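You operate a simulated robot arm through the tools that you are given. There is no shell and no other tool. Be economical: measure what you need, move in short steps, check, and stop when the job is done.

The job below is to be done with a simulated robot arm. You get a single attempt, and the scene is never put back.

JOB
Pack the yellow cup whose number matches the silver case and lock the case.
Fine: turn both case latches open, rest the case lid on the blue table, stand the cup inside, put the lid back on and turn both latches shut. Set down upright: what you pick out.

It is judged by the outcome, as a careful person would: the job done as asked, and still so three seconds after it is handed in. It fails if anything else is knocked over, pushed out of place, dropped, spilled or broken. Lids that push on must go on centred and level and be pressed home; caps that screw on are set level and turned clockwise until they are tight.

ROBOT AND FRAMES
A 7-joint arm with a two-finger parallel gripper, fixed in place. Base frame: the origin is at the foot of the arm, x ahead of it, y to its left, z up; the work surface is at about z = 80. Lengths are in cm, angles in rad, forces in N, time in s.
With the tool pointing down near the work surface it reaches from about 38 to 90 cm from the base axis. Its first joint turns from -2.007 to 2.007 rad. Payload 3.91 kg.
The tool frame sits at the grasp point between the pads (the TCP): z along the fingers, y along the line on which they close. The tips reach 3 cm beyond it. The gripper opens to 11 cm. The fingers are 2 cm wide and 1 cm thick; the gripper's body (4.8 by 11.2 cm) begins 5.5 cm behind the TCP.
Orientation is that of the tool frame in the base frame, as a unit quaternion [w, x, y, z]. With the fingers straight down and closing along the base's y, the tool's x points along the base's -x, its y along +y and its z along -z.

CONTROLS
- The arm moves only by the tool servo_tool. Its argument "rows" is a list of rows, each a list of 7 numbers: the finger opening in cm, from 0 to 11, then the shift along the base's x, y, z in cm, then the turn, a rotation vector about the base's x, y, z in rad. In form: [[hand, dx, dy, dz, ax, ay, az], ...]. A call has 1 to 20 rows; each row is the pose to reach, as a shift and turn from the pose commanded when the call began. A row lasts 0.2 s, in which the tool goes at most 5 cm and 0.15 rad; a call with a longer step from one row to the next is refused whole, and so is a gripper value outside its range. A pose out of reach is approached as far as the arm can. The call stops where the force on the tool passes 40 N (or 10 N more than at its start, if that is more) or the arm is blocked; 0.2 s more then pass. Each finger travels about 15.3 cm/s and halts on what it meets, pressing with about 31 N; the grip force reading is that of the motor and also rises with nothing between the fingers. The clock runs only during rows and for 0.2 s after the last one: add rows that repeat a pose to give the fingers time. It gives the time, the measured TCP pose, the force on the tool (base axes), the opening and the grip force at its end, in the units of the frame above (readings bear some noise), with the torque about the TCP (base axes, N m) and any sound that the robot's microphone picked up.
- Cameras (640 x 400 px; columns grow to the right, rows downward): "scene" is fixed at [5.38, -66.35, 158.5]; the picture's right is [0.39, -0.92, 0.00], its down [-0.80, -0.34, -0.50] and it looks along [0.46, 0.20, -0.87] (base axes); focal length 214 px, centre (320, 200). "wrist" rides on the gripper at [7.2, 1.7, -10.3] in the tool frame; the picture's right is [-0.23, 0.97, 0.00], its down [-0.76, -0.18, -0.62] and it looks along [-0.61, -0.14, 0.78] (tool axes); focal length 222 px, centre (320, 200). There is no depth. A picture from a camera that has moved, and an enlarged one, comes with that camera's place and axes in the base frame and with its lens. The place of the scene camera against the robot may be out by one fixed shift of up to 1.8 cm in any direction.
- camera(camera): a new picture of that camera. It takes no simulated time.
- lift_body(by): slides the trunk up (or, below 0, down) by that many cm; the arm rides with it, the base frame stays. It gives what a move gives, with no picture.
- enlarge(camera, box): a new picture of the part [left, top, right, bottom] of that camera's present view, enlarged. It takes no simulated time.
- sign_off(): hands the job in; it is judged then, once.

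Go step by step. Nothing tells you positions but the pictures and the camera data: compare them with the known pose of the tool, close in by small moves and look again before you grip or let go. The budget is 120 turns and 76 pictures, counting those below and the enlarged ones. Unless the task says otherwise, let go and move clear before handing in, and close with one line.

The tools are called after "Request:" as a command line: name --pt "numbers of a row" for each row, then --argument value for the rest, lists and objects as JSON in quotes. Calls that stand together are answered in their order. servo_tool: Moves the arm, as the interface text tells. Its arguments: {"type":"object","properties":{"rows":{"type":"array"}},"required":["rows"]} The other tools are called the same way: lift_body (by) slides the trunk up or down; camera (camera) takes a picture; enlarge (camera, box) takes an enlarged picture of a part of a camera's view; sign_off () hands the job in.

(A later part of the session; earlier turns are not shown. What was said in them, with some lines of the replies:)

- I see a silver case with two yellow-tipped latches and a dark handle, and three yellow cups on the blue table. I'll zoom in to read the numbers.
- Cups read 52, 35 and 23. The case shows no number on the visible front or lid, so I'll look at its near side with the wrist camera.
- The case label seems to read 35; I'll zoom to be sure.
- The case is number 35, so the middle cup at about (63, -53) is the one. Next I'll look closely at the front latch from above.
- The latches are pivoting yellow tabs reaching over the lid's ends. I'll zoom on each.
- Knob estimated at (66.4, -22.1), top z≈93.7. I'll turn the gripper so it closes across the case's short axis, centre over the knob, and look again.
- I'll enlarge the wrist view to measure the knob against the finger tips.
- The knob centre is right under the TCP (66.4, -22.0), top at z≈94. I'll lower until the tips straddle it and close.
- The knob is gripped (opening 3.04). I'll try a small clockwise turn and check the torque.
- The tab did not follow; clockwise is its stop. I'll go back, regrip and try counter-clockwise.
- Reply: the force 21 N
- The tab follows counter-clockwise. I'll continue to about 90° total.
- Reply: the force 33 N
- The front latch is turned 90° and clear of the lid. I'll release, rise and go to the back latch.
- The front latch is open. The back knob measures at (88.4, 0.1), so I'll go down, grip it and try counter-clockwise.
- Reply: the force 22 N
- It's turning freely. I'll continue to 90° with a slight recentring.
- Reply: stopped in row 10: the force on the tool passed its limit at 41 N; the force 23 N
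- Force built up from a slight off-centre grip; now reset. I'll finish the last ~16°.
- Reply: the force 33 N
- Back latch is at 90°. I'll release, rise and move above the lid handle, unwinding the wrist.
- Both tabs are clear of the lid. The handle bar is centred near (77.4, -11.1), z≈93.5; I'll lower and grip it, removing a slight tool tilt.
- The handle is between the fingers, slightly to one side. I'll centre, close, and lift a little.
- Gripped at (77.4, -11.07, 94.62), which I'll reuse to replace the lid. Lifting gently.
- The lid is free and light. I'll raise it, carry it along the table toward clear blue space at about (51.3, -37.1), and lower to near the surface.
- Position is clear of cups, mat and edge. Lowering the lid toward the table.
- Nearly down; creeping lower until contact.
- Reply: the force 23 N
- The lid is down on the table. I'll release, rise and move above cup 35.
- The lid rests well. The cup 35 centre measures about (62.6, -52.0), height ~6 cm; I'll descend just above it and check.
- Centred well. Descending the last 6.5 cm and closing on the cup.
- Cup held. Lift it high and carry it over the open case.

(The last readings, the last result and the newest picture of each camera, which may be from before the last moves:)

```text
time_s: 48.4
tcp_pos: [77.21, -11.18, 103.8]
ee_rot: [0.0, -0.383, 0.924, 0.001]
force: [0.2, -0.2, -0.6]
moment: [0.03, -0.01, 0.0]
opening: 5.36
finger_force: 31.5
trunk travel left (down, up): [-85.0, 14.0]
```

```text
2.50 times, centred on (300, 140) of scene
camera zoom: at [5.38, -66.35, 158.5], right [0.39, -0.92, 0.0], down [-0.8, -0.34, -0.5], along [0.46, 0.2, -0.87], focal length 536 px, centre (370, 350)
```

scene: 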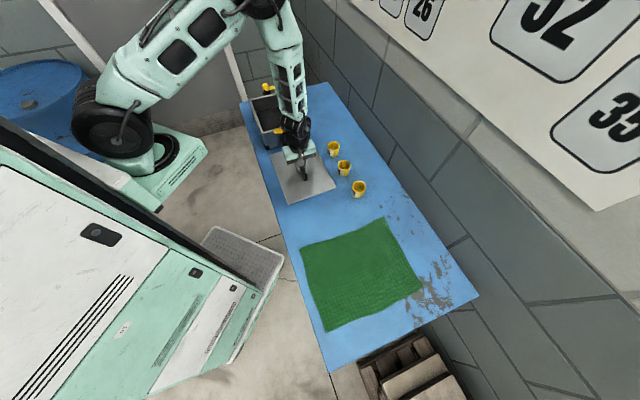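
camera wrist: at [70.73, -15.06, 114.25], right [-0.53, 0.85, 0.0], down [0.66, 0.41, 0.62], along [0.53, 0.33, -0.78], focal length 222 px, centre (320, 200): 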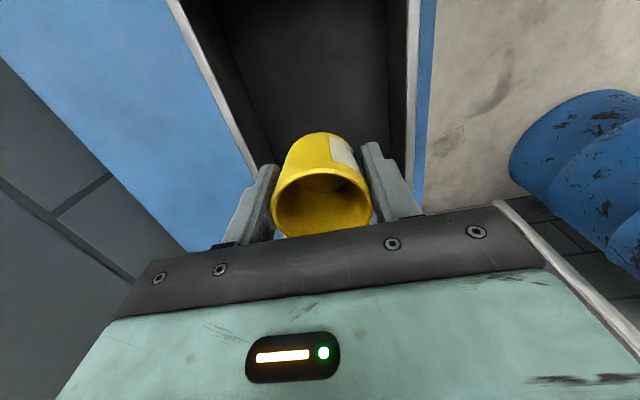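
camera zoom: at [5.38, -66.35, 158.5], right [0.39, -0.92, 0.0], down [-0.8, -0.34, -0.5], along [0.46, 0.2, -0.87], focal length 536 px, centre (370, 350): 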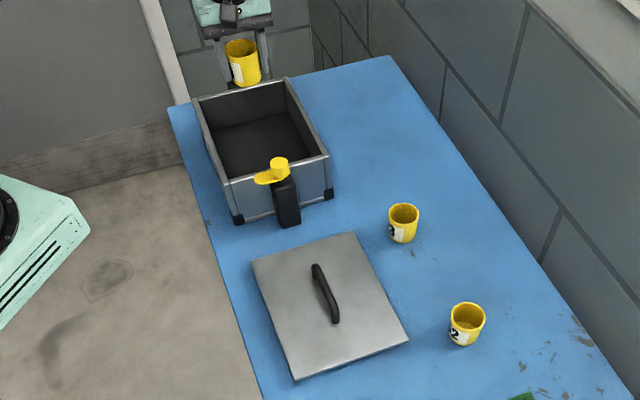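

Cup is over the case centre. Lowering inside.

Request:
servo_tool --pt "4.5 0 0 -4 0 0 0" --pt "4.5 0 0 -8 0 0 0" --pt "4.5 0 0 -12 0 0 0" --pt "4.5 0 0 -15 0 0 0" --pt "4.5 0 0 -17 0 0 0" --pt "4.5 0 0 -17.6 0 0 0" --pt "4.5 0 0 -17.6 0 0 0"

Request:
camera --camera "wrist"

```text
time_s: 49.8
tcp_pos: [77.51, -11.1, 86.75]
ee_rot: [0.003, -0.383, 0.924, -0.001]
force: [-2.6, 0.2, 15.7]
moment: [0.18, 0.06, 0.02]
opening: 5.38
finger_force: 31.3
trunk travel left (down, up): [-85.0, 14.0]
stopped in row 6: the force on the tool passed its limit at 45 N (the readings are from after the stop); the commanded pose is now the measured one
```

```text
37 pictures are left
camera wrist: at [71.09, -15.05, 97.27], right [-0.53, 0.85, 0.0], down [0.66, 0.41, 0.63], along [0.53, 0.33, -0.78], focal length 222 px, centre (320, 200)
```

wrist: 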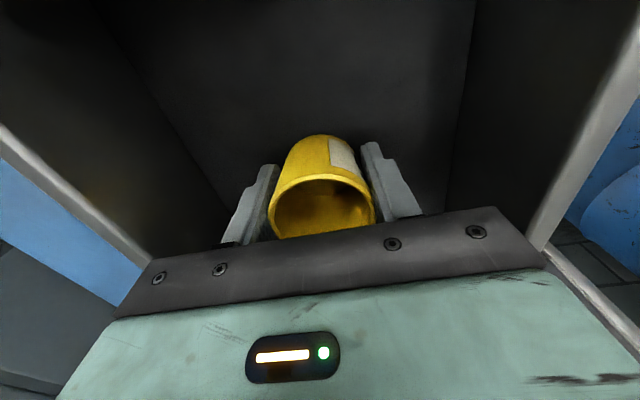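

Contact at TCP z 86.75, a bit higher than expected. I'll check from the scene camera whether the cup is on the floor.

Request:
enlarge --camera "scene" --box '[235, 65, 315, 145]'

Request:
enlarge --camera "wrist" --box '[220, 100, 440, 240]'

```text
5.00 times, centred on (275, 105) of scene
camera zoom: at [5.38, -66.35, 158.5], right [0.39, -0.92, 0.0], down [-0.8, -0.34, -0.5], along [0.46, 0.2, -0.87], focal length 1072 px, centre (545, 675)
```

zoom: 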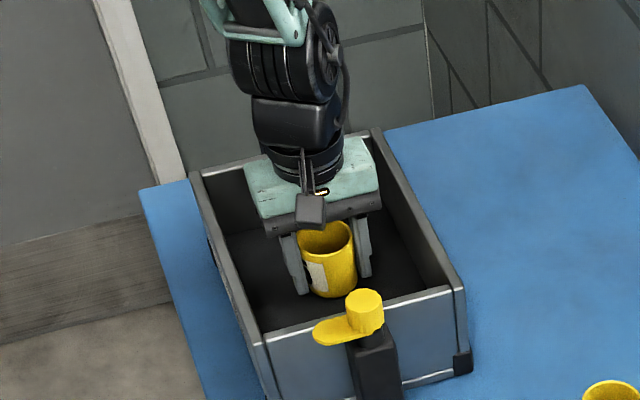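

```text
2.86 times, centred on (330, 170) of wrist
camera zoom: at [71.09, -15.05, 97.27], right [-0.53, 0.85, 0.0], down [0.66, 0.41, 0.63], along [0.53, 0.33, -0.78], focal length 635 px, centre (291, 286)
```

zoom: 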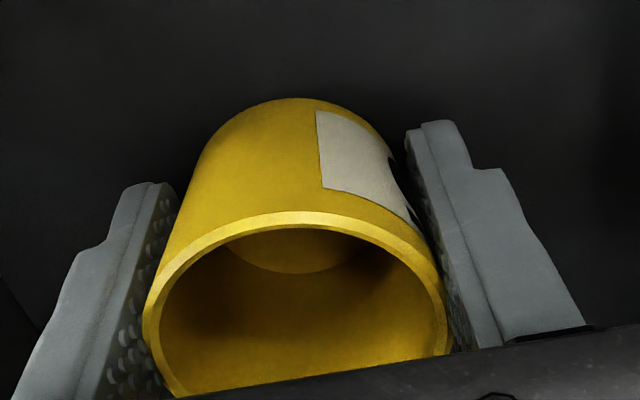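

The cup looks to be standing on a raised floor. I'll release gently, rise and inspect.

Request:
servo_tool --pt "4.5 0 0 0.1 0 0 0" --pt "6 0 0 0.1 0 0 0" --pt "8 0 0 0.1 0 0 0" --pt "8 0 0 0.1 0 0 0" --pt "8 0 0 2 0 0 0" --pt "8 0 0 5 0 0 0" --pt "8 0 0 9 0 0 0" --pt "8 0 0 13 0 0 0" --pt "8 -3 -3 14 0 0 0" --pt "8 -6 -6 14 0 0 0" --pt "8 -6 -6 14 0 0 0"

Request:
camera --camera "wrist"

Request:
enlarge --camera "scene" --box '[235, 65, 315, 145]'

```text
time_s: 52.2
tcp_pos: [71.54, -17.12, 100.65]
ee_rot: [0.002, -0.384, 0.923, -0.001]
force: [0.4, -0.5, 0.1]
moment: [0.02, -0.03, 0.01]
opening: 8.01
finger_force: 0.0
trunk travel left (down, up): [-85.0, 14.0]
```

```text
34 pictures are left
camera wrist: at [65.11, -21.15, 111.14], right [-0.53, 0.85, 0.0], down [0.66, 0.41, 0.63], along [0.53, 0.33, -0.78], focal length 222 px, centre (320, 200)
```

wrist: 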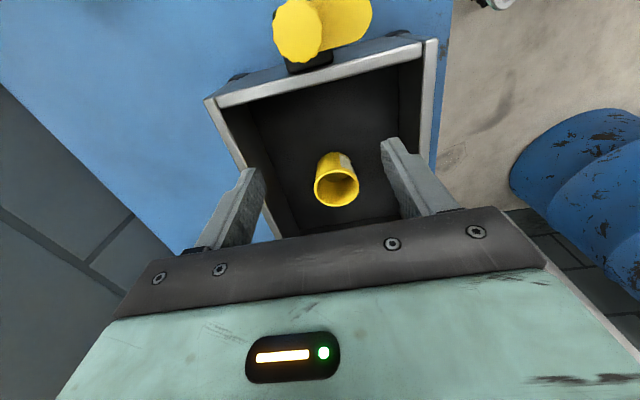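

```text
5.00 times, centred on (275, 105) of scene
camera zoom: at [5.38, -66.35, 158.5], right [0.39, -0.92, 0.0], down [-0.8, -0.34, -0.5], along [0.46, 0.2, -0.87], focal length 1072 px, centre (545, 675)
```

zoom: 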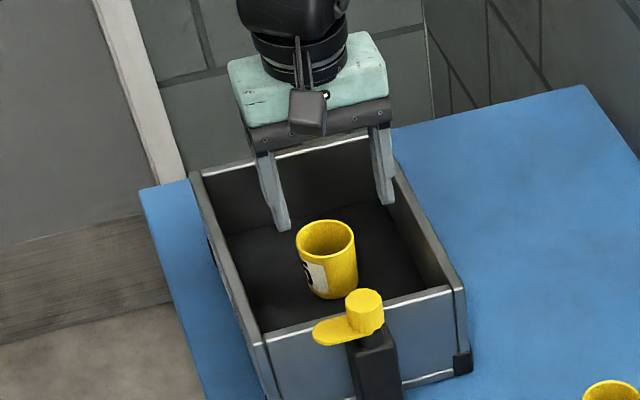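

The cup stands upright in the case, below the rim. Back to the lid handle at (51.4, -37.0).

Request:
servo_tool --pt "6 -2.5 -2.5 1 0 0.0045 -0.003" --pt "4 -5.5 -5.5 1 0 0.0045 -0.003" --pt "4 -8.5 -8.5 1 0 0.0045 -0.003" --pt "4 -11.5 -11.5 1 0 0.0045 -0.003" --pt "4 -14.5 -14.5 1 0 0.0045 -0.003" --pt "4 -17.5 -17.5 1 0 0.0045 -0.003" --pt "4 -20.15 -19.95 0 0 0.0045 -0.003" --pt "4 -20.15 -19.95 -4 0 0.0045 -0.003" --pt "4 -20.15 -19.95 -8 0 0.0045 -0.003" --pt "4 -20.15 -19.95 -10 0 0.0045 -0.003" --pt "4 -20.15 -19.95 -10 0 0.0045 -0.003"

Request:
enlarge --camera "wrist" --box '[220, 50, 440, 230]'

```text
time_s: 54.6
tcp_pos: [51.28, -36.98, 90.37]
ee_rot: [-0.001, -0.382, 0.924, 0.001]
force: [-1.3, 0.1, -0.1]
moment: [-0.01, -0.01, 0.02]
opening: 3.98
finger_force: 0.0
trunk travel left (down, up): [-85.0, 14.0]
```

```text
2.22 times, centred on (330, 140) of wrist
camera zoom: at [44.82, -40.92, 100.79], right [-0.53, 0.85, 0.0], down [0.67, 0.41, 0.62], along [0.53, 0.33, -0.78], focal length 494 px, centre (298, 333)
```

zoom: 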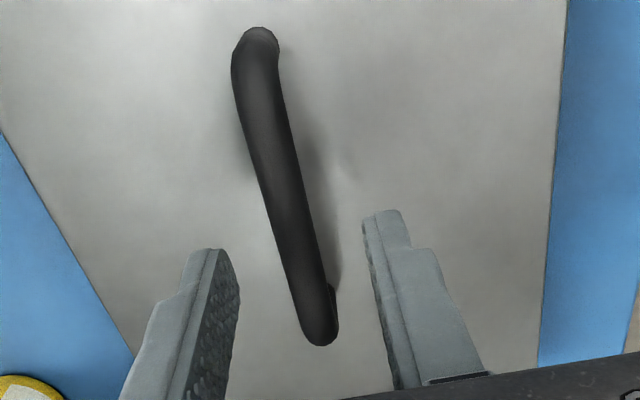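

Handle is aligned between the fingers. Lowering, gripping and lifting.

Request:
servo_tool --pt "4 0 0 -2.5 0 0 0" --pt "4 0 0 -4.5 0 0 0" --pt "4 0 0 -5.2 0 0 0" --pt "4 0 0 -5.2 0 0 0" --pt "2 0 0 -5.2 0 0 0" --pt "0 0 0 -5.2 0 0 0" --pt "0 0 0 -5.2 0 0 0" --pt "0 0 0 -5.2 0 0 0"

```text
time_s: 56.4
tcp_pos: [51.38, -37.19, 85.4]
ee_rot: [0.0, -0.382, 0.924, 0.001]
force: [0.9, -0.4, 0.1]
moment: [0.04, -0.04, 0.08]
opening: 1.34
finger_force: 31.2
trunk travel left (down, up): [-85.0, 14.0]
```

Gripped. Lifting and carrying back above the case, stopping a few cm over it.

Request:
servo_tool --pt "0 0 0 1 0 0 0" --pt "0 0 0 4 0 0 0" --pt "0 0 0 8 0 0 0" --pt "0 0 0 12 0 0 0" --pt "0 0 0 16 0 0 0" --pt "0 0 0 19 0 0 0" --pt "0 2.5 2.5 19.5 0 0 0" --pt "0 5 5 19.5 0 0 0" --pt "0 7.5 7.5 19.5 0 0 0" --pt "0 10 10 19.5 0 0 0" --pt "0 12.5 12.5 19.5 0 0 0" --pt "0 15 15 19.5 0 0 0" --pt "0 17.5 17.5 19.5 0 0 0" --pt "0 20 20 19.5 0 0 0" --pt "0 22.5 22.5 19.5 0 0 0" --pt "0 25 25 18 0 0 0" --pt "0 26.02 26.07 15 0 0 0" --pt "0 26.02 26.07 13.5 0 0 0" --pt "0 26.02 26.07 13.5 0 0 0"

Request:
enlarge --camera "scene" --box '[235, 65, 315, 145]'

Request:
camera --camera "wrist"

```text
time_s: 60.4
tcp_pos: [77.83, -10.98, 98.87]
ee_rot: [0.0, -0.383, 0.924, 0.001]
force: [0.2, -0.2, -4.0]
moment: [0.02, 0.01, 0.02]
opening: 1.34
finger_force: 31.0
trunk travel left (down, up): [-85.0, 14.0]
```

```text
5.00 times, centred on (275, 105) of scene
camera zoom: at [5.38, -66.35, 158.5], right [0.39, -0.92, 0.0], down [-0.8, -0.34, -0.5], along [0.46, 0.2, -0.87], focal length 1072 px, centre (545, 675)
```

zoom: 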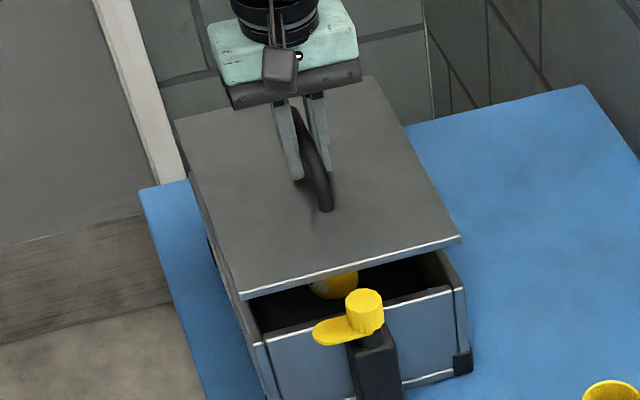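

```text
30 pictures are left
camera wrist: at [71.42, -14.83, 109.31], right [-0.53, 0.85, 0.0], down [0.67, 0.41, 0.62], along [0.53, 0.33, -0.78], focal length 222 px, centre (320, 200)
```

wrist: 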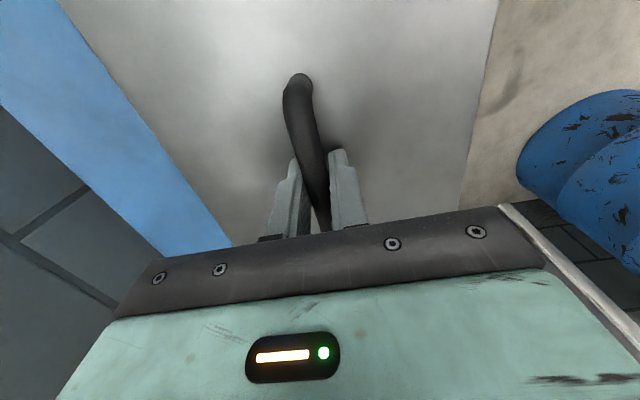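

Lid seems aligned. I'll lower to about 1 cm above the rim and check edges.

Request:
servo_tool --pt "0 0 0 -1 0 0 0" --pt "0 0 0 -2 0 0 0" --pt "0 0 0 -2.9 0 0 0" --pt "0 0 0 -2.9 0 0 0" --pt "0 0 0 -2.9 0 0 0"

Request:
enlarge --camera "scene" --box '[245, 80, 315, 150]'

```text
time_s: 61.6
tcp_pos: [77.63, -10.82, 96.09]
ee_rot: [0.0, -0.383, 0.924, 0.001]
force: [0.6, -0.2, -4.1]
moment: [-0.01, 0.01, 0.01]
opening: 1.35
finger_force: 31.3
trunk travel left (down, up): [-85.0, 14.0]
```

```text
5.71 times, centred on (280, 115) of scene
camera zoom: at [5.38, -66.35, 158.5], right [0.39, -0.92, 0.0], down [-0.8, -0.34, -0.5], along [0.46, 0.2, -0.87], focal length 1226 px, centre (549, 686)
```

zoom: 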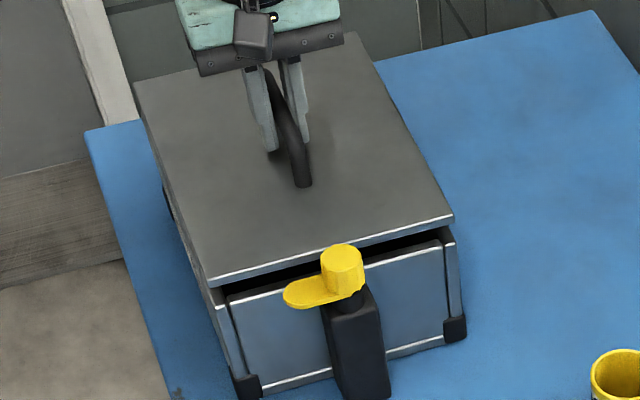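

Both the picture comparison and pose readings say the lid is ~0.5 cm too far along the case's long axis. Correcting, then rechecking.

Request:
servo_tool --pt "0 -0.45 -0.28 0 0 0 0" --pt "0 -0.45 -0.28 0 0 0 0" --pt "0 -0.45 -0.28 0 0 0 0"

Request:
enlarge --camera "scene" --box '[245, 80, 315, 150]'

Request:
camera --camera "wrist"

```text
time_s: 62.4
tcp_pos: [77.01, -11.21, 96.07]
ee_rot: [0.0, -0.382, 0.924, 0.001]
force: [0.0, 0.3, -4.2]
moment: [-0.02, -0.01, 0.01]
opening: 1.34
finger_force: 31.0
trunk travel left (down, up): [-85.0, 14.0]
```

```text
5.71 times, centred on (280, 115) of scene
camera zoom: at [5.38, -66.35, 158.5], right [0.39, -0.92, 0.0], down [-0.8, -0.34, -0.5], along [0.46, 0.2, -0.87], focal length 1226 px, centre (549, 686)
```

zoom: 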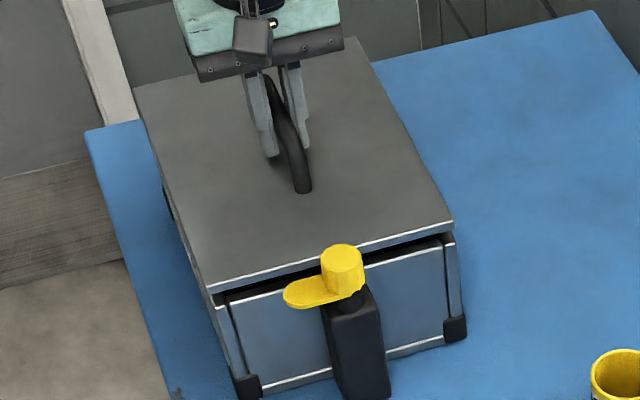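

```text
27 pictures are left
camera wrist: at [70.69, -15.12, 106.53], right [-0.53, 0.85, 0.0], down [0.67, 0.41, 0.62], along [0.53, 0.33, -0.78], focal length 222 px, centre (320, 200)
```

wrist: 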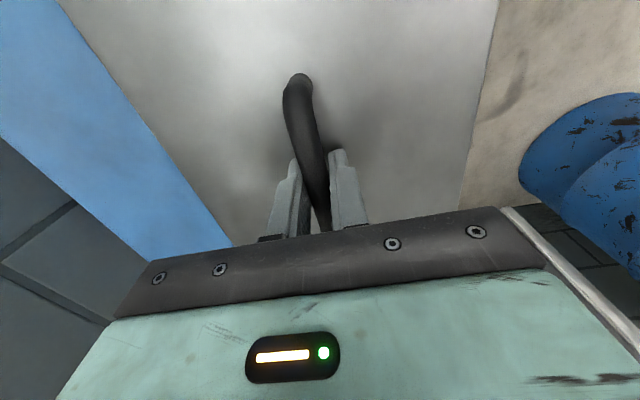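

The lid corners now project onto their original places. Lowering slowly to contact.

Request:
servo_tool --pt "0 0 0 -0.4 0 0 0" --pt "0 0 0 -0.8 0 0 0" --pt "0 0 0 -1.0 0 0 0" --pt "0 0 0 -1.2 0 0 0" --pt "0 0 0 -1.3 0 0 0" --pt "0 0 0 -1.3 0 0 0"

Request:
enlarge --camera "scene" --box '[245, 80, 315, 150]'

```text
time_s: 63.8
tcp_pos: [77.0, -11.23, 94.99]
ee_rot: [-0.001, -0.381, 0.924, 0.001]
force: [0.9, -0.3, -3.7]
moment: [-0.01, 0.02, 0.02]
opening: 1.35
finger_force: 31.1
trunk travel left (down, up): [-85.0, 14.0]
```

```text
5.71 times, centred on (280, 115) of scene
camera zoom: at [5.38, -66.35, 158.5], right [0.39, -0.92, 0.0], down [-0.8, -0.34, -0.5], along [0.46, 0.2, -0.87], focal length 1226 px, centre (549, 686)
```

zoom: 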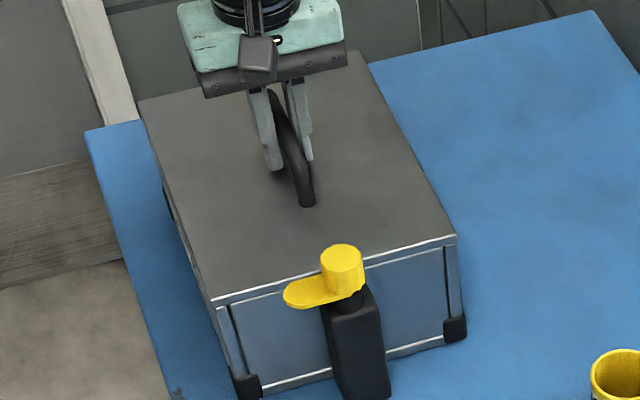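

Nearly seated. Creeping to contact.

Request:
servo_tool --pt "0 0 0 -0.1 0 0 0" --pt "0 0 0 -0.2 0 0 0" --pt "0 0 0 -0.3 0 0 0" --pt "0 0 0 -0.4 0 0 0" --pt "0 0 0 -0.4 0 0 0"

Request:
enlarge --camera "scene" --box '[245, 80, 315, 150]'

```text
time_s: 65.0
tcp_pos: [76.96, -11.18, 94.77]
ee_rot: [0.002, -0.381, 0.924, -0.001]
force: [4.8, -2.8, 22.0]
moment: [0.02, 0.01, 0.09]
opening: 1.38
finger_force: 31.4
trunk travel left (down, up): [-85.0, 14.0]
```

```text
5.71 times, centred on (280, 115) of scene
camera zoom: at [5.38, -66.35, 158.5], right [0.39, -0.92, 0.0], down [-0.8, -0.34, -0.5], along [0.46, 0.2, -0.87], focal length 1226 px, centre (549, 686)
```

zoom: 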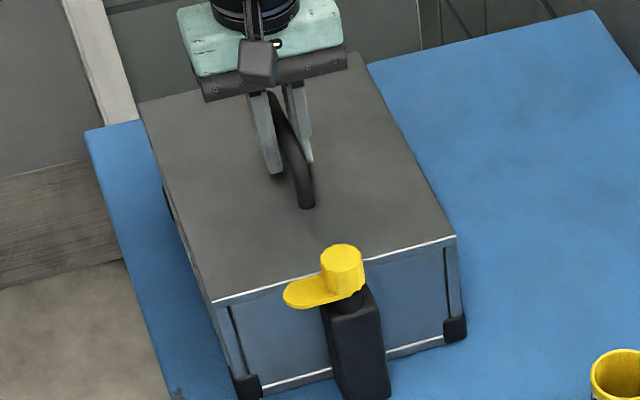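

Lid is down with a contact force. I'll release, rise, and compare with the original closed view.

Request:
servo_tool --pt "0 0 0 0.1 0 0 0" --pt "2 0 0 0.1 0 0 0" --pt "4 0 0 0.1 0 0 0" --pt "4 0 0 0.1 0 0 0" --pt "4 0 0 3 0 0 0" --pt "5 0 0 7 0 0 0" --pt "6 0 0 10 0 0 0" --pt "6 0 0 10 0 0 0"

Request:
enlarge --camera "scene" --box '[230, 70, 330, 170]'

Request:
camera --camera "wrist"

```text
time_s: 66.8
tcp_pos: [76.88, -11.16, 104.46]
ee_rot: [-0.001, -0.382, 0.924, 0.001]
force: [-0.1, 0.1, 0.7]
moment: [0.0, 0.0, 0.01]
opening: 5.96
finger_force: 0.1
trunk travel left (down, up): [-85.0, 14.0]
```

```text
4.00 times, centred on (280, 120) of scene
camera zoom: at [5.38, -66.35, 158.5], right [0.39, -0.92, 0.0], down [-0.8, -0.34, -0.5], along [0.46, 0.2, -0.87], focal length 858 px, centre (480, 520)
```

zoom: 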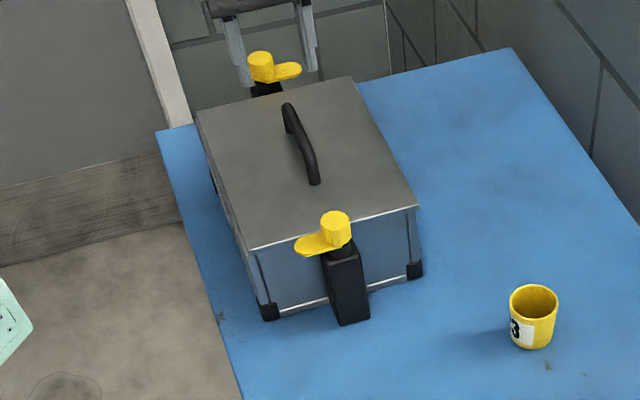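

```text
23 pictures are left
camera wrist: at [70.44, -14.95, 114.91], right [-0.53, 0.85, 0.0], down [0.67, 0.41, 0.62], along [0.53, 0.33, -0.78], focal length 222 px, centre (320, 200)
```

wrist: 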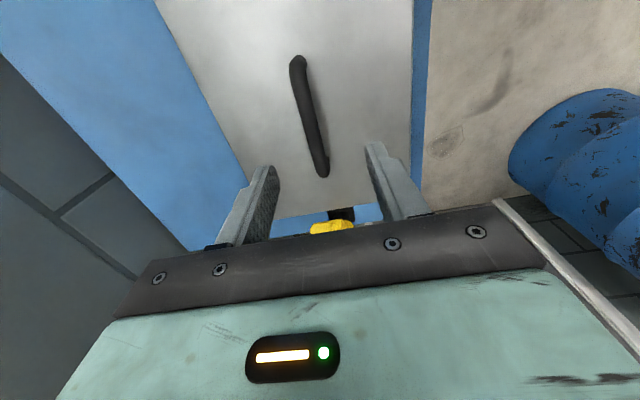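

Compared with the original, the lid sits ~0.45 cm too far toward the wall side. I'll regrip, lift slightly, shift it back and re-seat.

Request:
servo_tool --pt "5 0 0 -3 0 0 0" --pt "4 0 0 -7 0 0 0" --pt "4 0 0 -9.6 0 0 0" --pt "4 0 0 -9.9 0 0 0" --pt "4 0 0 -9.9 0 0 0" --pt "2 0 0 -9.9 0 0 0" --pt "0 0 0 -9.9 0 0 0" --pt "0 0 0 -9.9 0 0 0" --pt "0 0 0 -9.9 0 0 0" --pt "0 0 0 -9.5 0 0 0" --pt "0 0 0 -8.9 0 0 0" --pt "0 -0.1 0.25 -8.9 0 0 0" --pt "0 -0.19 0.46 -8.9 0 0 0" --pt "0 -0.19 0.46 -8.9 0 0 0"

Request:
enlarge --camera "scene" --box '[230, 70, 330, 170]'

```text
time_s: 69.8
tcp_pos: [76.72, -10.75, 95.33]
ee_rot: [-0.001, -0.382, 0.924, 0.001]
force: [0.8, 0.4, -3.7]
moment: [-0.01, 0.01, 0.01]
opening: 1.34
finger_force: 31.2
trunk travel left (down, up): [-85.0, 14.0]
```

```text
4.00 times, centred on (280, 120) of scene
camera zoom: at [5.38, -66.35, 158.5], right [0.39, -0.92, 0.0], down [-0.8, -0.34, -0.5], along [0.46, 0.2, -0.87], focal length 858 px, centre (480, 520)
```

zoom: 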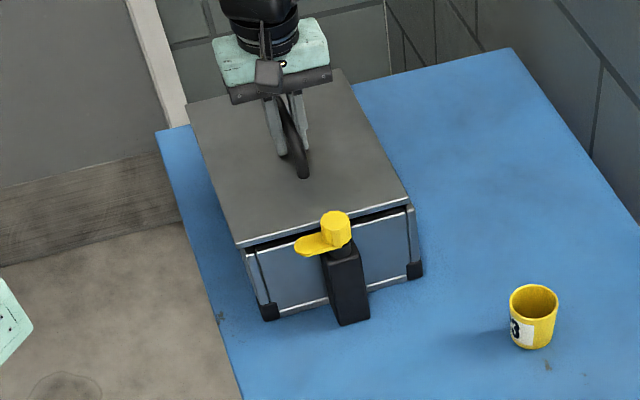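

The lid moved a bit more than intended (about 0.4 cm toward the robot). Shifting back half-way step and rechecking.

Request:
servo_tool --pt "0 0.12 -0.2 0 0 0 0" --pt "0 0.25 -0.4 0 0 0 0" --pt "0 0.25 -0.4 0 0 0 0" --pt "0 0.25 -0.4 0 0 0 0"

Request:
enlarge --camera "scene" --box '[230, 70, 330, 170]'

```text
time_s: 70.8
tcp_pos: [77.03, -11.24, 95.53]
ee_rot: [-0.001, -0.382, 0.924, 0.001]
force: [0.0, 0.3, -3.6]
moment: [-0.05, -0.02, 0.03]
opening: 1.33
finger_force: 31.2
trunk travel left (down, up): [-85.0, 14.0]
```

```text
4.00 times, centred on (280, 120) of scene
camera zoom: at [5.38, -66.35, 158.5], right [0.39, -0.92, 0.0], down [-0.8, -0.34, -0.5], along [0.46, 0.2, -0.87], focal length 858 px, centre (480, 520)
```

zoom: 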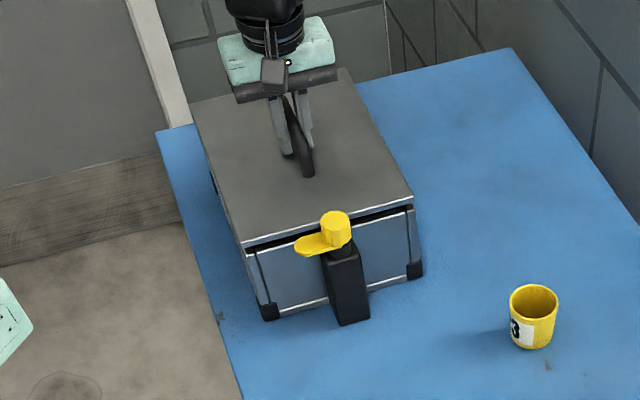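

The lid now projects exactly onto its seat. Lowering to light contact.

Request:
servo_tool --pt "0 0 0 -0.2 0 0 0" --pt "0 0 0 -0.4 0 0 0" --pt "0 0 0 -0.6 0 0 0" --pt "0 0 0 -0.75 0 0 0" --pt "0 0 0 -0.75 0 0 0" --pt "0 0 0 -0.75 0 0 0"

Request:
enlarge --camera "scene" --box '[230, 70, 330, 170]'

```text
time_s: 72.2
tcp_pos: [76.96, -11.32, 94.87]
ee_rot: [0.0, -0.382, 0.924, 0.001]
force: [-0.8, 1.1, -4.4]
moment: [-0.01, -0.02, 0.0]
opening: 1.34
finger_force: 31.4
trunk travel left (down, up): [-85.0, 14.0]
```

```text
4.00 times, centred on (280, 120) of scene
camera zoom: at [5.38, -66.35, 158.5], right [0.39, -0.92, 0.0], down [-0.8, -0.34, -0.5], along [0.46, 0.2, -0.87], focal length 858 px, centre (480, 520)
```

zoom: 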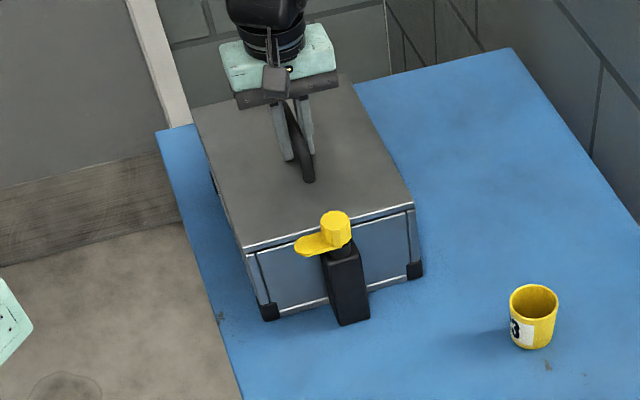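

Alignment now matches the original. Final few millimetres, then open in one move.

Request:
servo_tool --pt "0 0 0 -0.06 0 0 0" --pt "0 0 0 -0.12 0 0 0" --pt "0 0 0 -0.18 0 0 0" --pt "0 0 0 -0.18 0 0 0"

```text
time_s: 73.2
tcp_pos: [77.07, -11.23, 94.44]
ee_rot: [0.0, -0.382, 0.924, 0.001]
force: [0.0, -0.2, -3.2]
moment: [-0.01, 0.02, -0.01]
opening: 1.34
finger_force: 31.0
trunk travel left (down, up): [-85.0, 14.0]
```

Request:
servo_tool --pt "0 0 0 -0.06 0 0 0" --pt "0 0 0 -0.12 0 0 0" --pt "0 0 0 -0.12 0 0 0"

```text
time_s: 74.0
tcp_pos: [77.1, -11.17, 94.5]
ee_rot: [0.0, -0.381, 0.924, 0.0]
force: [0.3, -0.6, -3.1]
moment: [0.04, -0.05, -0.03]
opening: 1.33
finger_force: 31.3
trunk travel left (down, up): [-85.0, 14.0]
```

Still hanging; continuing down in tiny steps.

Request:
servo_tool --pt "0 0 0 -0.08 0 0 0" --pt "0 0 0 -0.16 0 0 0" --pt "0 0 0 -0.24 0 0 0" --pt "0 0 0 -0.24 0 0 0"

Request:
enlarge --camera "scene" --box '[230, 70, 330, 170]'

```text
time_s: 75.0
tcp_pos: [76.96, -11.15, 94.4]
ee_rot: [0.001, -0.382, 0.924, -0.001]
force: [-6.3, 2.0, 33.7]
moment: [-0.43, 0.69, 0.01]
opening: 1.34
finger_force: 30.5
trunk travel left (down, up): [-85.0, 14.0]
```

```text
4.00 times, centred on (280, 120) of scene
camera zoom: at [5.38, -66.35, 158.5], right [0.39, -0.92, 0.0], down [-0.8, -0.34, -0.5], along [0.46, 0.2, -0.87], focal length 858 px, centre (480, 520)
```

zoom: 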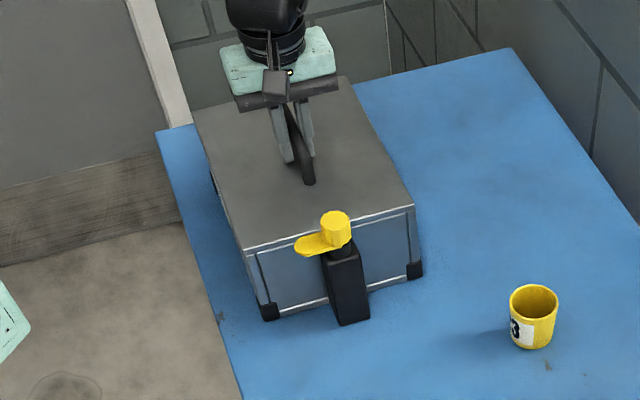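

Firm seat now, slightly lower than before, and outline matches the original. Relieving pressure and opening.

Request:
servo_tool --pt "0 0 0 0.1 0 0 0" --pt "0 0 0 0.12 0 0 0" --pt "4 0 0 0.12 0 0 0" --pt "4 0 0 0.12 0 0 0" --pt "4 0 0 3 0 0 0" --pt "5 0 0 7 0 0 0" --pt "6 0 0 10 0 0 0" --pt "6 0 0 10 0 0 0"

Request:
enlarge --camera "scene" --box '[230, 70, 330, 170]'

```text
time_s: 76.8
tcp_pos: [76.87, -11.46, 104.16]
ee_rot: [0.0, -0.382, 0.924, 0.0]
force: [-0.1, 0.6, 0.6]
moment: [0.04, 0.01, 0.01]
opening: 5.97
finger_force: 0.0
trunk travel left (down, up): [-85.0, 14.0]
```

```text
4.00 times, centred on (280, 120) of scene
camera zoom: at [5.38, -66.35, 158.5], right [0.39, -0.92, 0.0], down [-0.8, -0.34, -0.5], along [0.46, 0.2, -0.87], focal length 858 px, centre (480, 520)
```

zoom: 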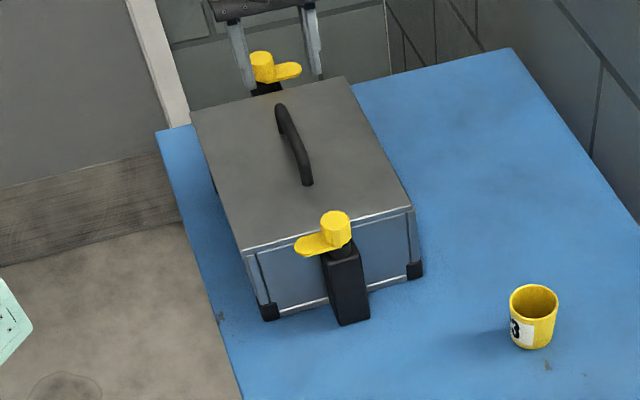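

On release it crept ~0.3 cm. I'll regrip at the same pose, which recentres the handle, without pressing, and then open again.

Request:
servo_tool --pt "5 0 0 -3 0 0 0" --pt "4 0 0 -7 0 0 0" --pt "4 0 0 -9.4 0 0 0" --pt "4 0 0 -9.8 0 0 0" --pt "4 0 0 -9.8 0 0 0" --pt "2.5 0 0 -9.8 0 0 0" --pt "1.5 0 0 -9.8 0 0 0" --pt "1.2 0 0 -9.8 0 0 0" --pt "1.2 0 0 -9.8 0 0 0"

Request:
enlarge --camera "scene" --box '[230, 70, 330, 170]'

```text
time_s: 78.8
tcp_pos: [76.94, -11.06, 94.55]
ee_rot: [0.0, -0.382, 0.924, 0.001]
force: [-0.3, 1.4, 0.8]
moment: [-0.01, 0.08, 0.03]
opening: 1.35
finger_force: 31.1
trunk travel left (down, up): [-85.0, 14.0]
```

```text
4.00 times, centred on (280, 120) of scene
camera zoom: at [5.38, -66.35, 158.5], right [0.39, -0.92, 0.0], down [-0.8, -0.34, -0.5], along [0.46, 0.2, -0.87], focal length 858 px, centre (480, 520)
```

zoom: 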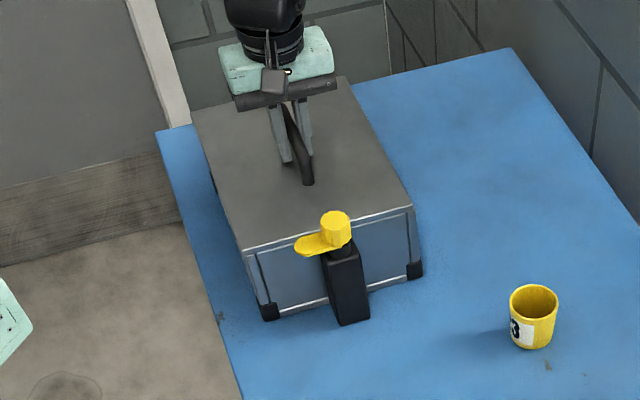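

Sliding the lid ~0.25 cm toward the wall side, then opening.

Request:
servo_tool --pt "1.2 0.1 -0.1 0 0 0 0" --pt "1.2 0.2 -0.2 0 0 0 0" --pt "1.2 0.2 -0.2 0 0 0 0" --pt "1.2 0.2 -0.2 0 0 0 0" --pt "4 0.2 -0.2 0 0 0 0" --pt "4 0.2 -0.2 0 0 0 0" --pt "4 0.2 -0.2 3 0 0 0" --pt "5 0.2 -0.2 7 0 0 0" --pt "6 0.2 -0.2 10 0 0 0" --pt "6 0.2 -0.2 10 0 0 0"

Request:
enlarge --camera "scene" --box '[230, 70, 330, 170]'

```text
time_s: 81.0
tcp_pos: [77.2, -11.17, 104.5]
ee_rot: [-0.001, -0.382, 0.924, 0.001]
force: [1.0, -0.3, -0.5]
moment: [0.01, -0.01, 0.02]
opening: 6.0
finger_force: 0.1
trunk travel left (down, up): [-85.0, 14.0]
```

```text
4.00 times, centred on (280, 120) of scene
camera zoom: at [5.38, -66.35, 158.5], right [0.39, -0.92, 0.0], down [-0.8, -0.34, -0.5], along [0.46, 0.2, -0.87], focal length 858 px, centre (480, 520)
```

zoom: 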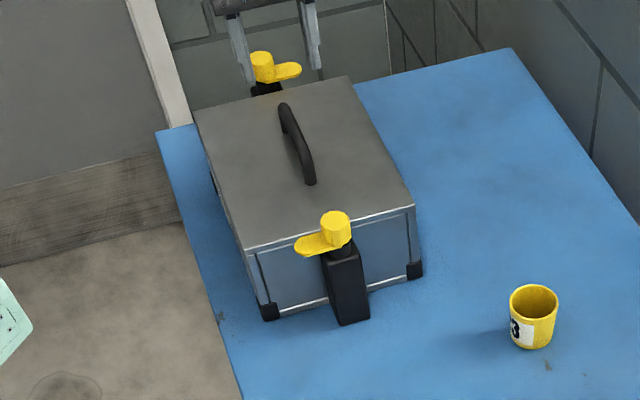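

The lid now matches its original seat. Next: the front latch; I'll rotate the hand by +90° while moving above the front knob.

Request:
servo_tool --pt "6 -1 -1 0 0 0 0.14" --pt "6 -2 -2 0 0 0 0.28" --pt "6 -3 -3 0 0 0 0.42" --pt "6 -4 -4 0 0 0 0.56" --pt "6 -5 -5 0 0 0 0.7" --pt "6 -6 -6 0 0 0 0.84" --pt "6 -7 -7 0 0 0 0.98" --pt "6 -8 -8 0 0 0 1.12" --pt "6 -9 -9 0 0 0 1.26" --pt "6 -10 -10 0 0 0 1.4" --pt "6 -10.75 -10.75 0 0 0 1.54" --pt "6 -10.75 -10.75 -2 0 0 1.57" --pt "6 -10.75 -10.75 -4 0 0 1.57" --pt "6 -10.75 -10.75 -4 0 0 1.57"

Request:
enlarge --camera "wrist" --box '[220, 70, 440, 230]'

```text
time_s: 84.0
tcp_pos: [66.6, -22.41, 100.35]
ee_rot: [0.001, 0.924, -0.383, 0.0]
force: [-0.2, -0.5, -0.7]
moment: [-0.02, -0.01, 0.01]
opening: 6.0
finger_force: 0.2
trunk travel left (down, up): [-85.0, 14.0]
```

```text
2.50 times, centred on (330, 150) of wrist
camera zoom: at [70.4, -28.66, 110.77], right [-0.85, -0.53, 0.0], down [-0.41, 0.67, 0.62], along [-0.33, 0.53, -0.78], focal length 555 px, centre (295, 325)
```

zoom: 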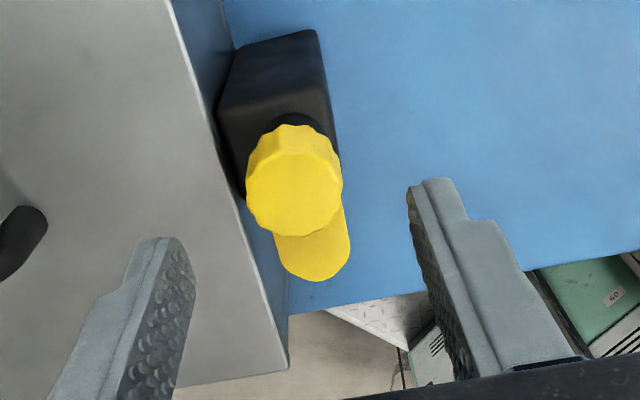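

Knob is nearly centred; shift (-0.25, +0.4), lower and grip.

Request:
servo_tool --pt "6 -0.25 0.4 -2 0 0 0" --pt "6 -0.25 0.4 -4.2 0 0 0" --pt "6 -0.25 0.4 -5.2 0 0 0" --pt "6 -0.25 0.4 -5.2 0 0 0" --pt "4 -0.25 0.4 -5.2 0 0 0" --pt "2 -0.25 0.4 -5.2 0 0 0" --pt "2 -0.25 0.4 -5.2 0 0 0"

Request:
enlarge --camera "wrist" --box '[220, 70, 440, 230]'

```text
time_s: 85.6
tcp_pos: [66.26, -21.91, 94.99]
ee_rot: [0.001, 0.923, -0.384, 0.001]
force: [-3.7, -3.2, -1.4]
moment: [-0.25, 0.04, 0.0]
opening: 3.04
finger_force: 45.1
trunk travel left (down, up): [-85.0, 14.0]
```

```text
2.50 times, centred on (330, 150) of wrist
camera zoom: at [70.1, -28.18, 105.56], right [-0.85, -0.53, 0.0], down [-0.41, 0.67, 0.62], along [-0.33, 0.53, -0.78], focal length 555 px, centre (295, 325)
```

zoom: 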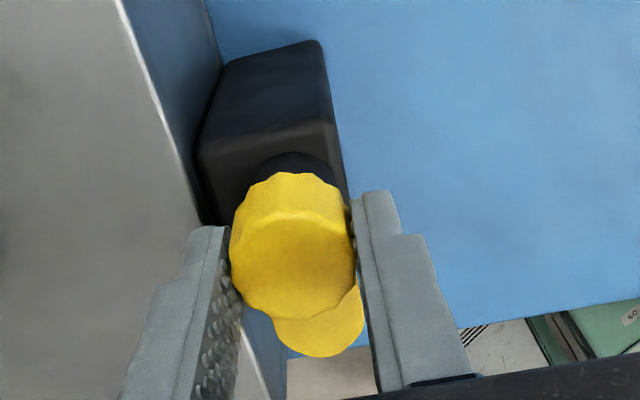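

Gripped the same way as before. Turning the latch clockwise 90° shut.

Request:
servo_tool --pt "2 0 0 0 0 0 -0.1" --pt "2 0 0 0 0 0 -0.2" --pt "2 0 0 0 0 0 -0.3" --pt "2 0 0 0 0 0 -0.4" --pt "2 0 0 0 0 0 -0.5" --pt "2 0 0 0 0 0 -0.6" --pt "2 0 0 0 0 0 -0.7" --pt "2 0 0 0 0 0 -0.8" --pt "2 0 0 0 0 0 -0.9" --pt "2 0 0 0 0 0 -1.0" --pt "2 0 0 0 0 0 -1.1" --pt "2 0 0 0 0 0 -1.2" --pt "2 0 0 0 0 0 -1.3" --pt "2 0 0 0 0 0 -1.4" --pt "2 0 0 0 0 0 -1.48" --pt "2 0 0 0 0 0 -1.57" --pt "2 0 0 0 0 0 -1.57"

Request:
enlarge --camera "wrist" --box '[220, 70, 440, 230]'

```text
time_s: 89.2
tcp_pos: [66.54, -21.91, 95.28]
ee_rot: [0.0, -0.382, 0.924, -0.001]
force: [23.4, -18.1, -1.3]
moment: [-0.85, -0.22, 0.18]
opening: 3.03
finger_force: 45.1
trunk travel left (down, up): [-85.0, 14.0]
```

```text
2.50 times, centred on (330, 150) of wrist
camera zoom: at [60.05, -25.76, 105.55], right [-0.52, 0.85, 0.0], down [0.66, 0.41, 0.63], along [0.53, 0.33, -0.78], focal length 555 px, centre (295, 325)
```

zoom: 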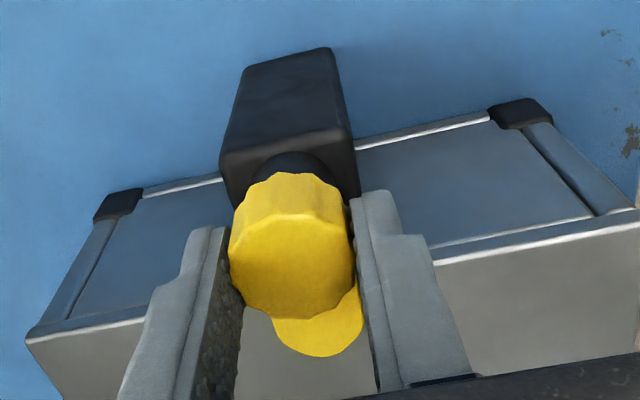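

Front latch is shut as originally. Release and go to the back knob, rotating the hand +90° en route.

Request:
servo_tool --pt "5 0 0 0 0 0 0" --pt "6 0 0 0 0 0 0" --pt "6 0 0 4 0 0 0" --pt "6 0 0 8 0 0 0.1" --pt "6 2 2 9 0 0 0.24" --pt "6 4 4 9 0 0 0.38" --pt "6 6 6 9 0 0 0.52" --pt "6 8 8 9 0 0 0.66" --pt "6 10 10 9 0 0 0.8" --pt "6 12 12 9 0 0 0.94" --pt "6 14 14 9 0 0 1.08" --pt "6 16 16 9 0 0 1.22" --pt "6 18 18 9 0 0 1.36" --pt "6 20 20 9 0 0 1.5" --pt "6 22 22.2 7 0 0 1.57" --pt "6 22 22.2 5 0 0 1.57" --pt "6 22 22.2 5 0 0 1.57"

Request:
enlarge --camera "wrist" --box '[220, 70, 440, 230]'

Request:
enlarge --camera "scene" --box '[230, 70, 330, 170]'

```text
time_s: 92.8
tcp_pos: [88.24, 0.52, 100.21]
ee_rot: [0.0, 0.923, -0.384, 0.0]
force: [0.8, 0.1, 0.3]
moment: [0.01, -0.02, -0.02]
opening: 5.99
finger_force: 0.2
trunk travel left (down, up): [-85.0, 14.0]
```

```text
2.50 times, centred on (330, 150) of wrist
camera zoom: at [92.02, -5.79, 110.61], right [-0.85, -0.53, 0.0], down [-0.41, 0.67, 0.62], along [-0.33, 0.53, -0.78], focal length 555 px, centre (295, 325)
```

zoom: 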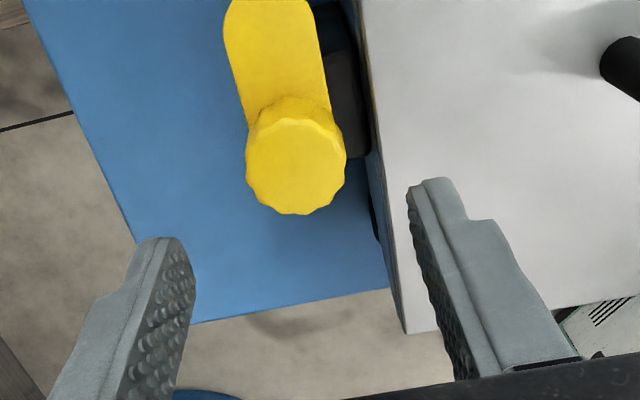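

```text
4.00 times, centred on (280, 120) of scene
camera zoom: at [5.38, -66.35, 158.5], right [0.39, -0.92, 0.0], down [-0.8, -0.34, -0.5], along [0.46, 0.2, -0.87], focal length 858 px, centre (480, 520)
```

zoom: 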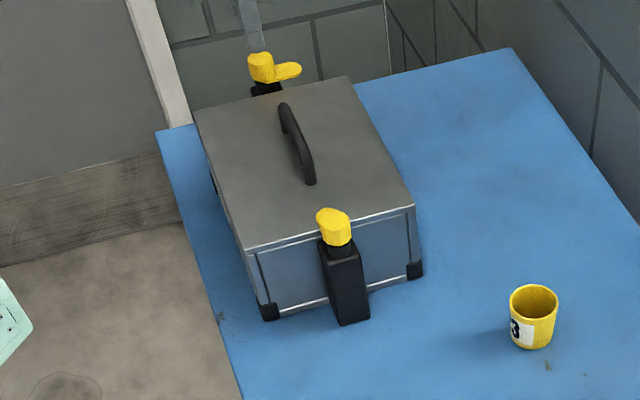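

Front latch matches its original closed look. For the back knob, shift (+0.15, -0.45), lower and grip.

Request:
servo_tool --pt "6 0.15 -0.45 -2 0 0 0" --pt "6 0.15 -0.45 -4.2 0 0 0" --pt "6 0.15 -0.45 -5.1 0 0 0" --pt "6 0.15 -0.45 -5.1 0 0 0" --pt "4 0.15 -0.45 -5.1 0 0 0" --pt "2 0.15 -0.45 -5.1 0 0 0" --pt "2 0.15 -0.45 -5.1 0 0 0"

Request:
enlarge --camera "wrist" --box '[220, 70, 440, 230]'

```text
time_s: 94.4
tcp_pos: [88.27, 0.08, 95.32]
ee_rot: [-0.001, 0.924, -0.383, 0.0]
force: [9.3, 6.9, -2.9]
moment: [0.08, -0.61, 0.0]
opening: 3.03
finger_force: 45.0
trunk travel left (down, up): [-85.0, 14.0]
```

```text
2.50 times, centred on (330, 150) of wrist
camera zoom: at [92.11, -6.12, 105.73], right [-0.85, -0.53, 0.0], down [-0.41, 0.66, 0.62], along [-0.33, 0.53, -0.78], focal length 555 px, centre (295, 325)
```

zoom: 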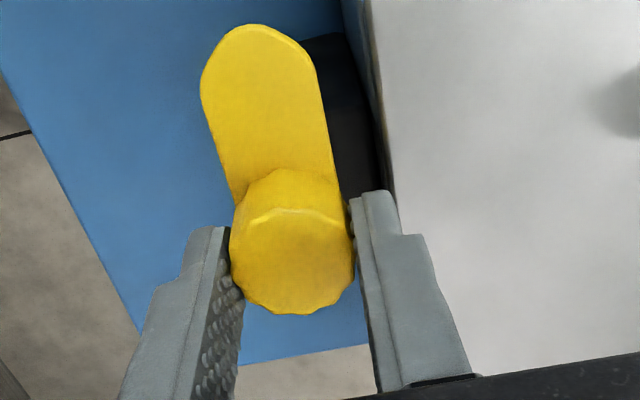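

Gripped. Turning clockwise 90° with slight recentring.

Request:
servo_tool --pt "2 0.1 0.1 0 0 0 -0.1" --pt "2 0.1 0.1 0 0 0 -0.2" --pt "2 0.1 0.1 0 0 0 -0.3" --pt "2 0.1 0.1 0 0 0 -0.4" --pt "2 0.1 0.1 0 0 0 -0.5" --pt "2 0.1 0.1 0 0 0 -0.6" --pt "2 0.1 0.1 0 0 0 -0.7" --pt "2 0.1 0.1 0 0 0 -0.8" --pt "2 0.1 0.1 0 0 0 -0.9" --pt "2 0.1 0.1 0 0 0 -1.0" --pt "2 0.1 0.1 0 0 0 -1.1" --pt "2 0.1 0.1 0 0 0 -1.2" --pt "2 0.1 0.1 0 0 0 -1.3" --pt "2 0.1 0.1 0 0 0 -1.4" --pt "2 0.1 0.1 0 0 0 -1.48" --pt "2 0.1 0.1 0 0 0 -1.57" --pt "2 0.1 0.1 0 0 0 -1.57"

Request:
enlarge --camera "wrist" --box '[220, 70, 440, 230]'

```text
time_s: 98.0
tcp_pos: [88.61, 0.23, 95.2]
ee_rot: [0.002, -0.381, 0.925, -0.001]
force: [17.3, 13.9, 14.9]
moment: [0.3, -0.5, 0.01]
opening: 3.03
finger_force: 45.2
trunk travel left (down, up): [-85.0, 14.0]
```

```text
2.50 times, centred on (330, 150) of wrist
camera zoom: at [82.16, -3.72, 105.69], right [-0.53, 0.85, 0.0], down [0.66, 0.41, 0.63], along [0.53, 0.33, -0.78], focal length 555 px, centre (295, 325)
```

zoom: 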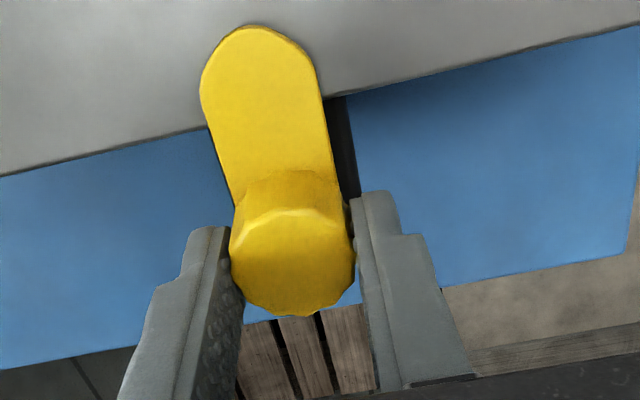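

The tab is back over the lid. A tiny extra turn to make sure it's at its stop, then release and rise clear.

Request:
servo_tool --pt "2 0 0 0 0 0 -0.03" --pt "2 0 0 0 0 0 -0.05" --pt "2 0 0 0 0 0 -0.05"

Request:
servo_tool --pt "5 0 0 0 0 0 0" --pt "6 0 0 0 0 0 0" --pt "6 0 0 4 0 0 0" --pt "6 0 0 8 0 0 0" --pt "6 0 0 12 0 0 0" --pt "6 -3 2 15 0 0 0" --pt "6 -6 5 17 0 0 0" --pt "6 -9 8 18 0 0 0" --pt "6 -12 11 18 0 0 0" --pt "6 -12 11 18 0 0 0"

Request:
enlarge --camera "scene" --box '[230, 70, 330, 170]'

Request:
camera --camera "scene"

```text
time_s: 98.8
tcp_pos: [88.52, 0.14, 95.42]
ee_rot: [0.001, -0.359, 0.933, 0.001]
force: [14.7, 12.1, 18.9]
moment: [0.42, -0.43, 0.14]
opening: 3.02
finger_force: 44.9
trunk travel left (down, up): [-85.0, 14.0]
```

```text
time_s: 101.0
tcp_pos: [76.3, 10.58, 113.37]
ee_rot: [-0.001, -0.358, 0.934, 0.001]
force: [0.3, -0.4, 0.1]
moment: [0.0, 0.01, 0.02]
opening: 5.99
finger_force: 0.0
trunk travel left (down, up): [-85.0, 14.0]
```

```text
4.00 times, centred on (280, 120) of scene
camera zoom: at [5.38, -66.35, 158.5], right [0.39, -0.92, 0.0], down [-0.8, -0.34, -0.5], along [0.46, 0.2, -0.87], focal length 858 px, centre (480, 520)
```

zoom: 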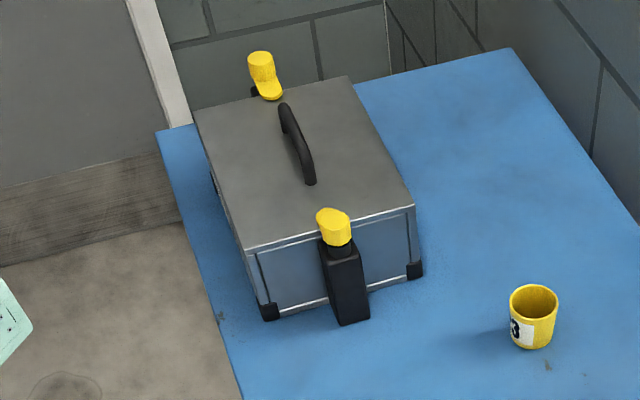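

```text
7 pictures are left
```

scene: 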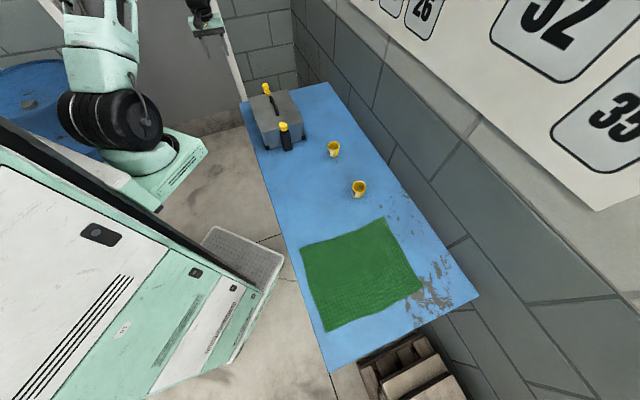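

The case looks the same as at the start: lid seated and both tabs over it. Cups 23 and 52 are undisturbed and the arm is clear, so I'm handing in.

Request:
sign_off

```text
The job is handed in.
```

Cup 35 is standing upright inside the silver case, with the lid back on and both latches turned shut.
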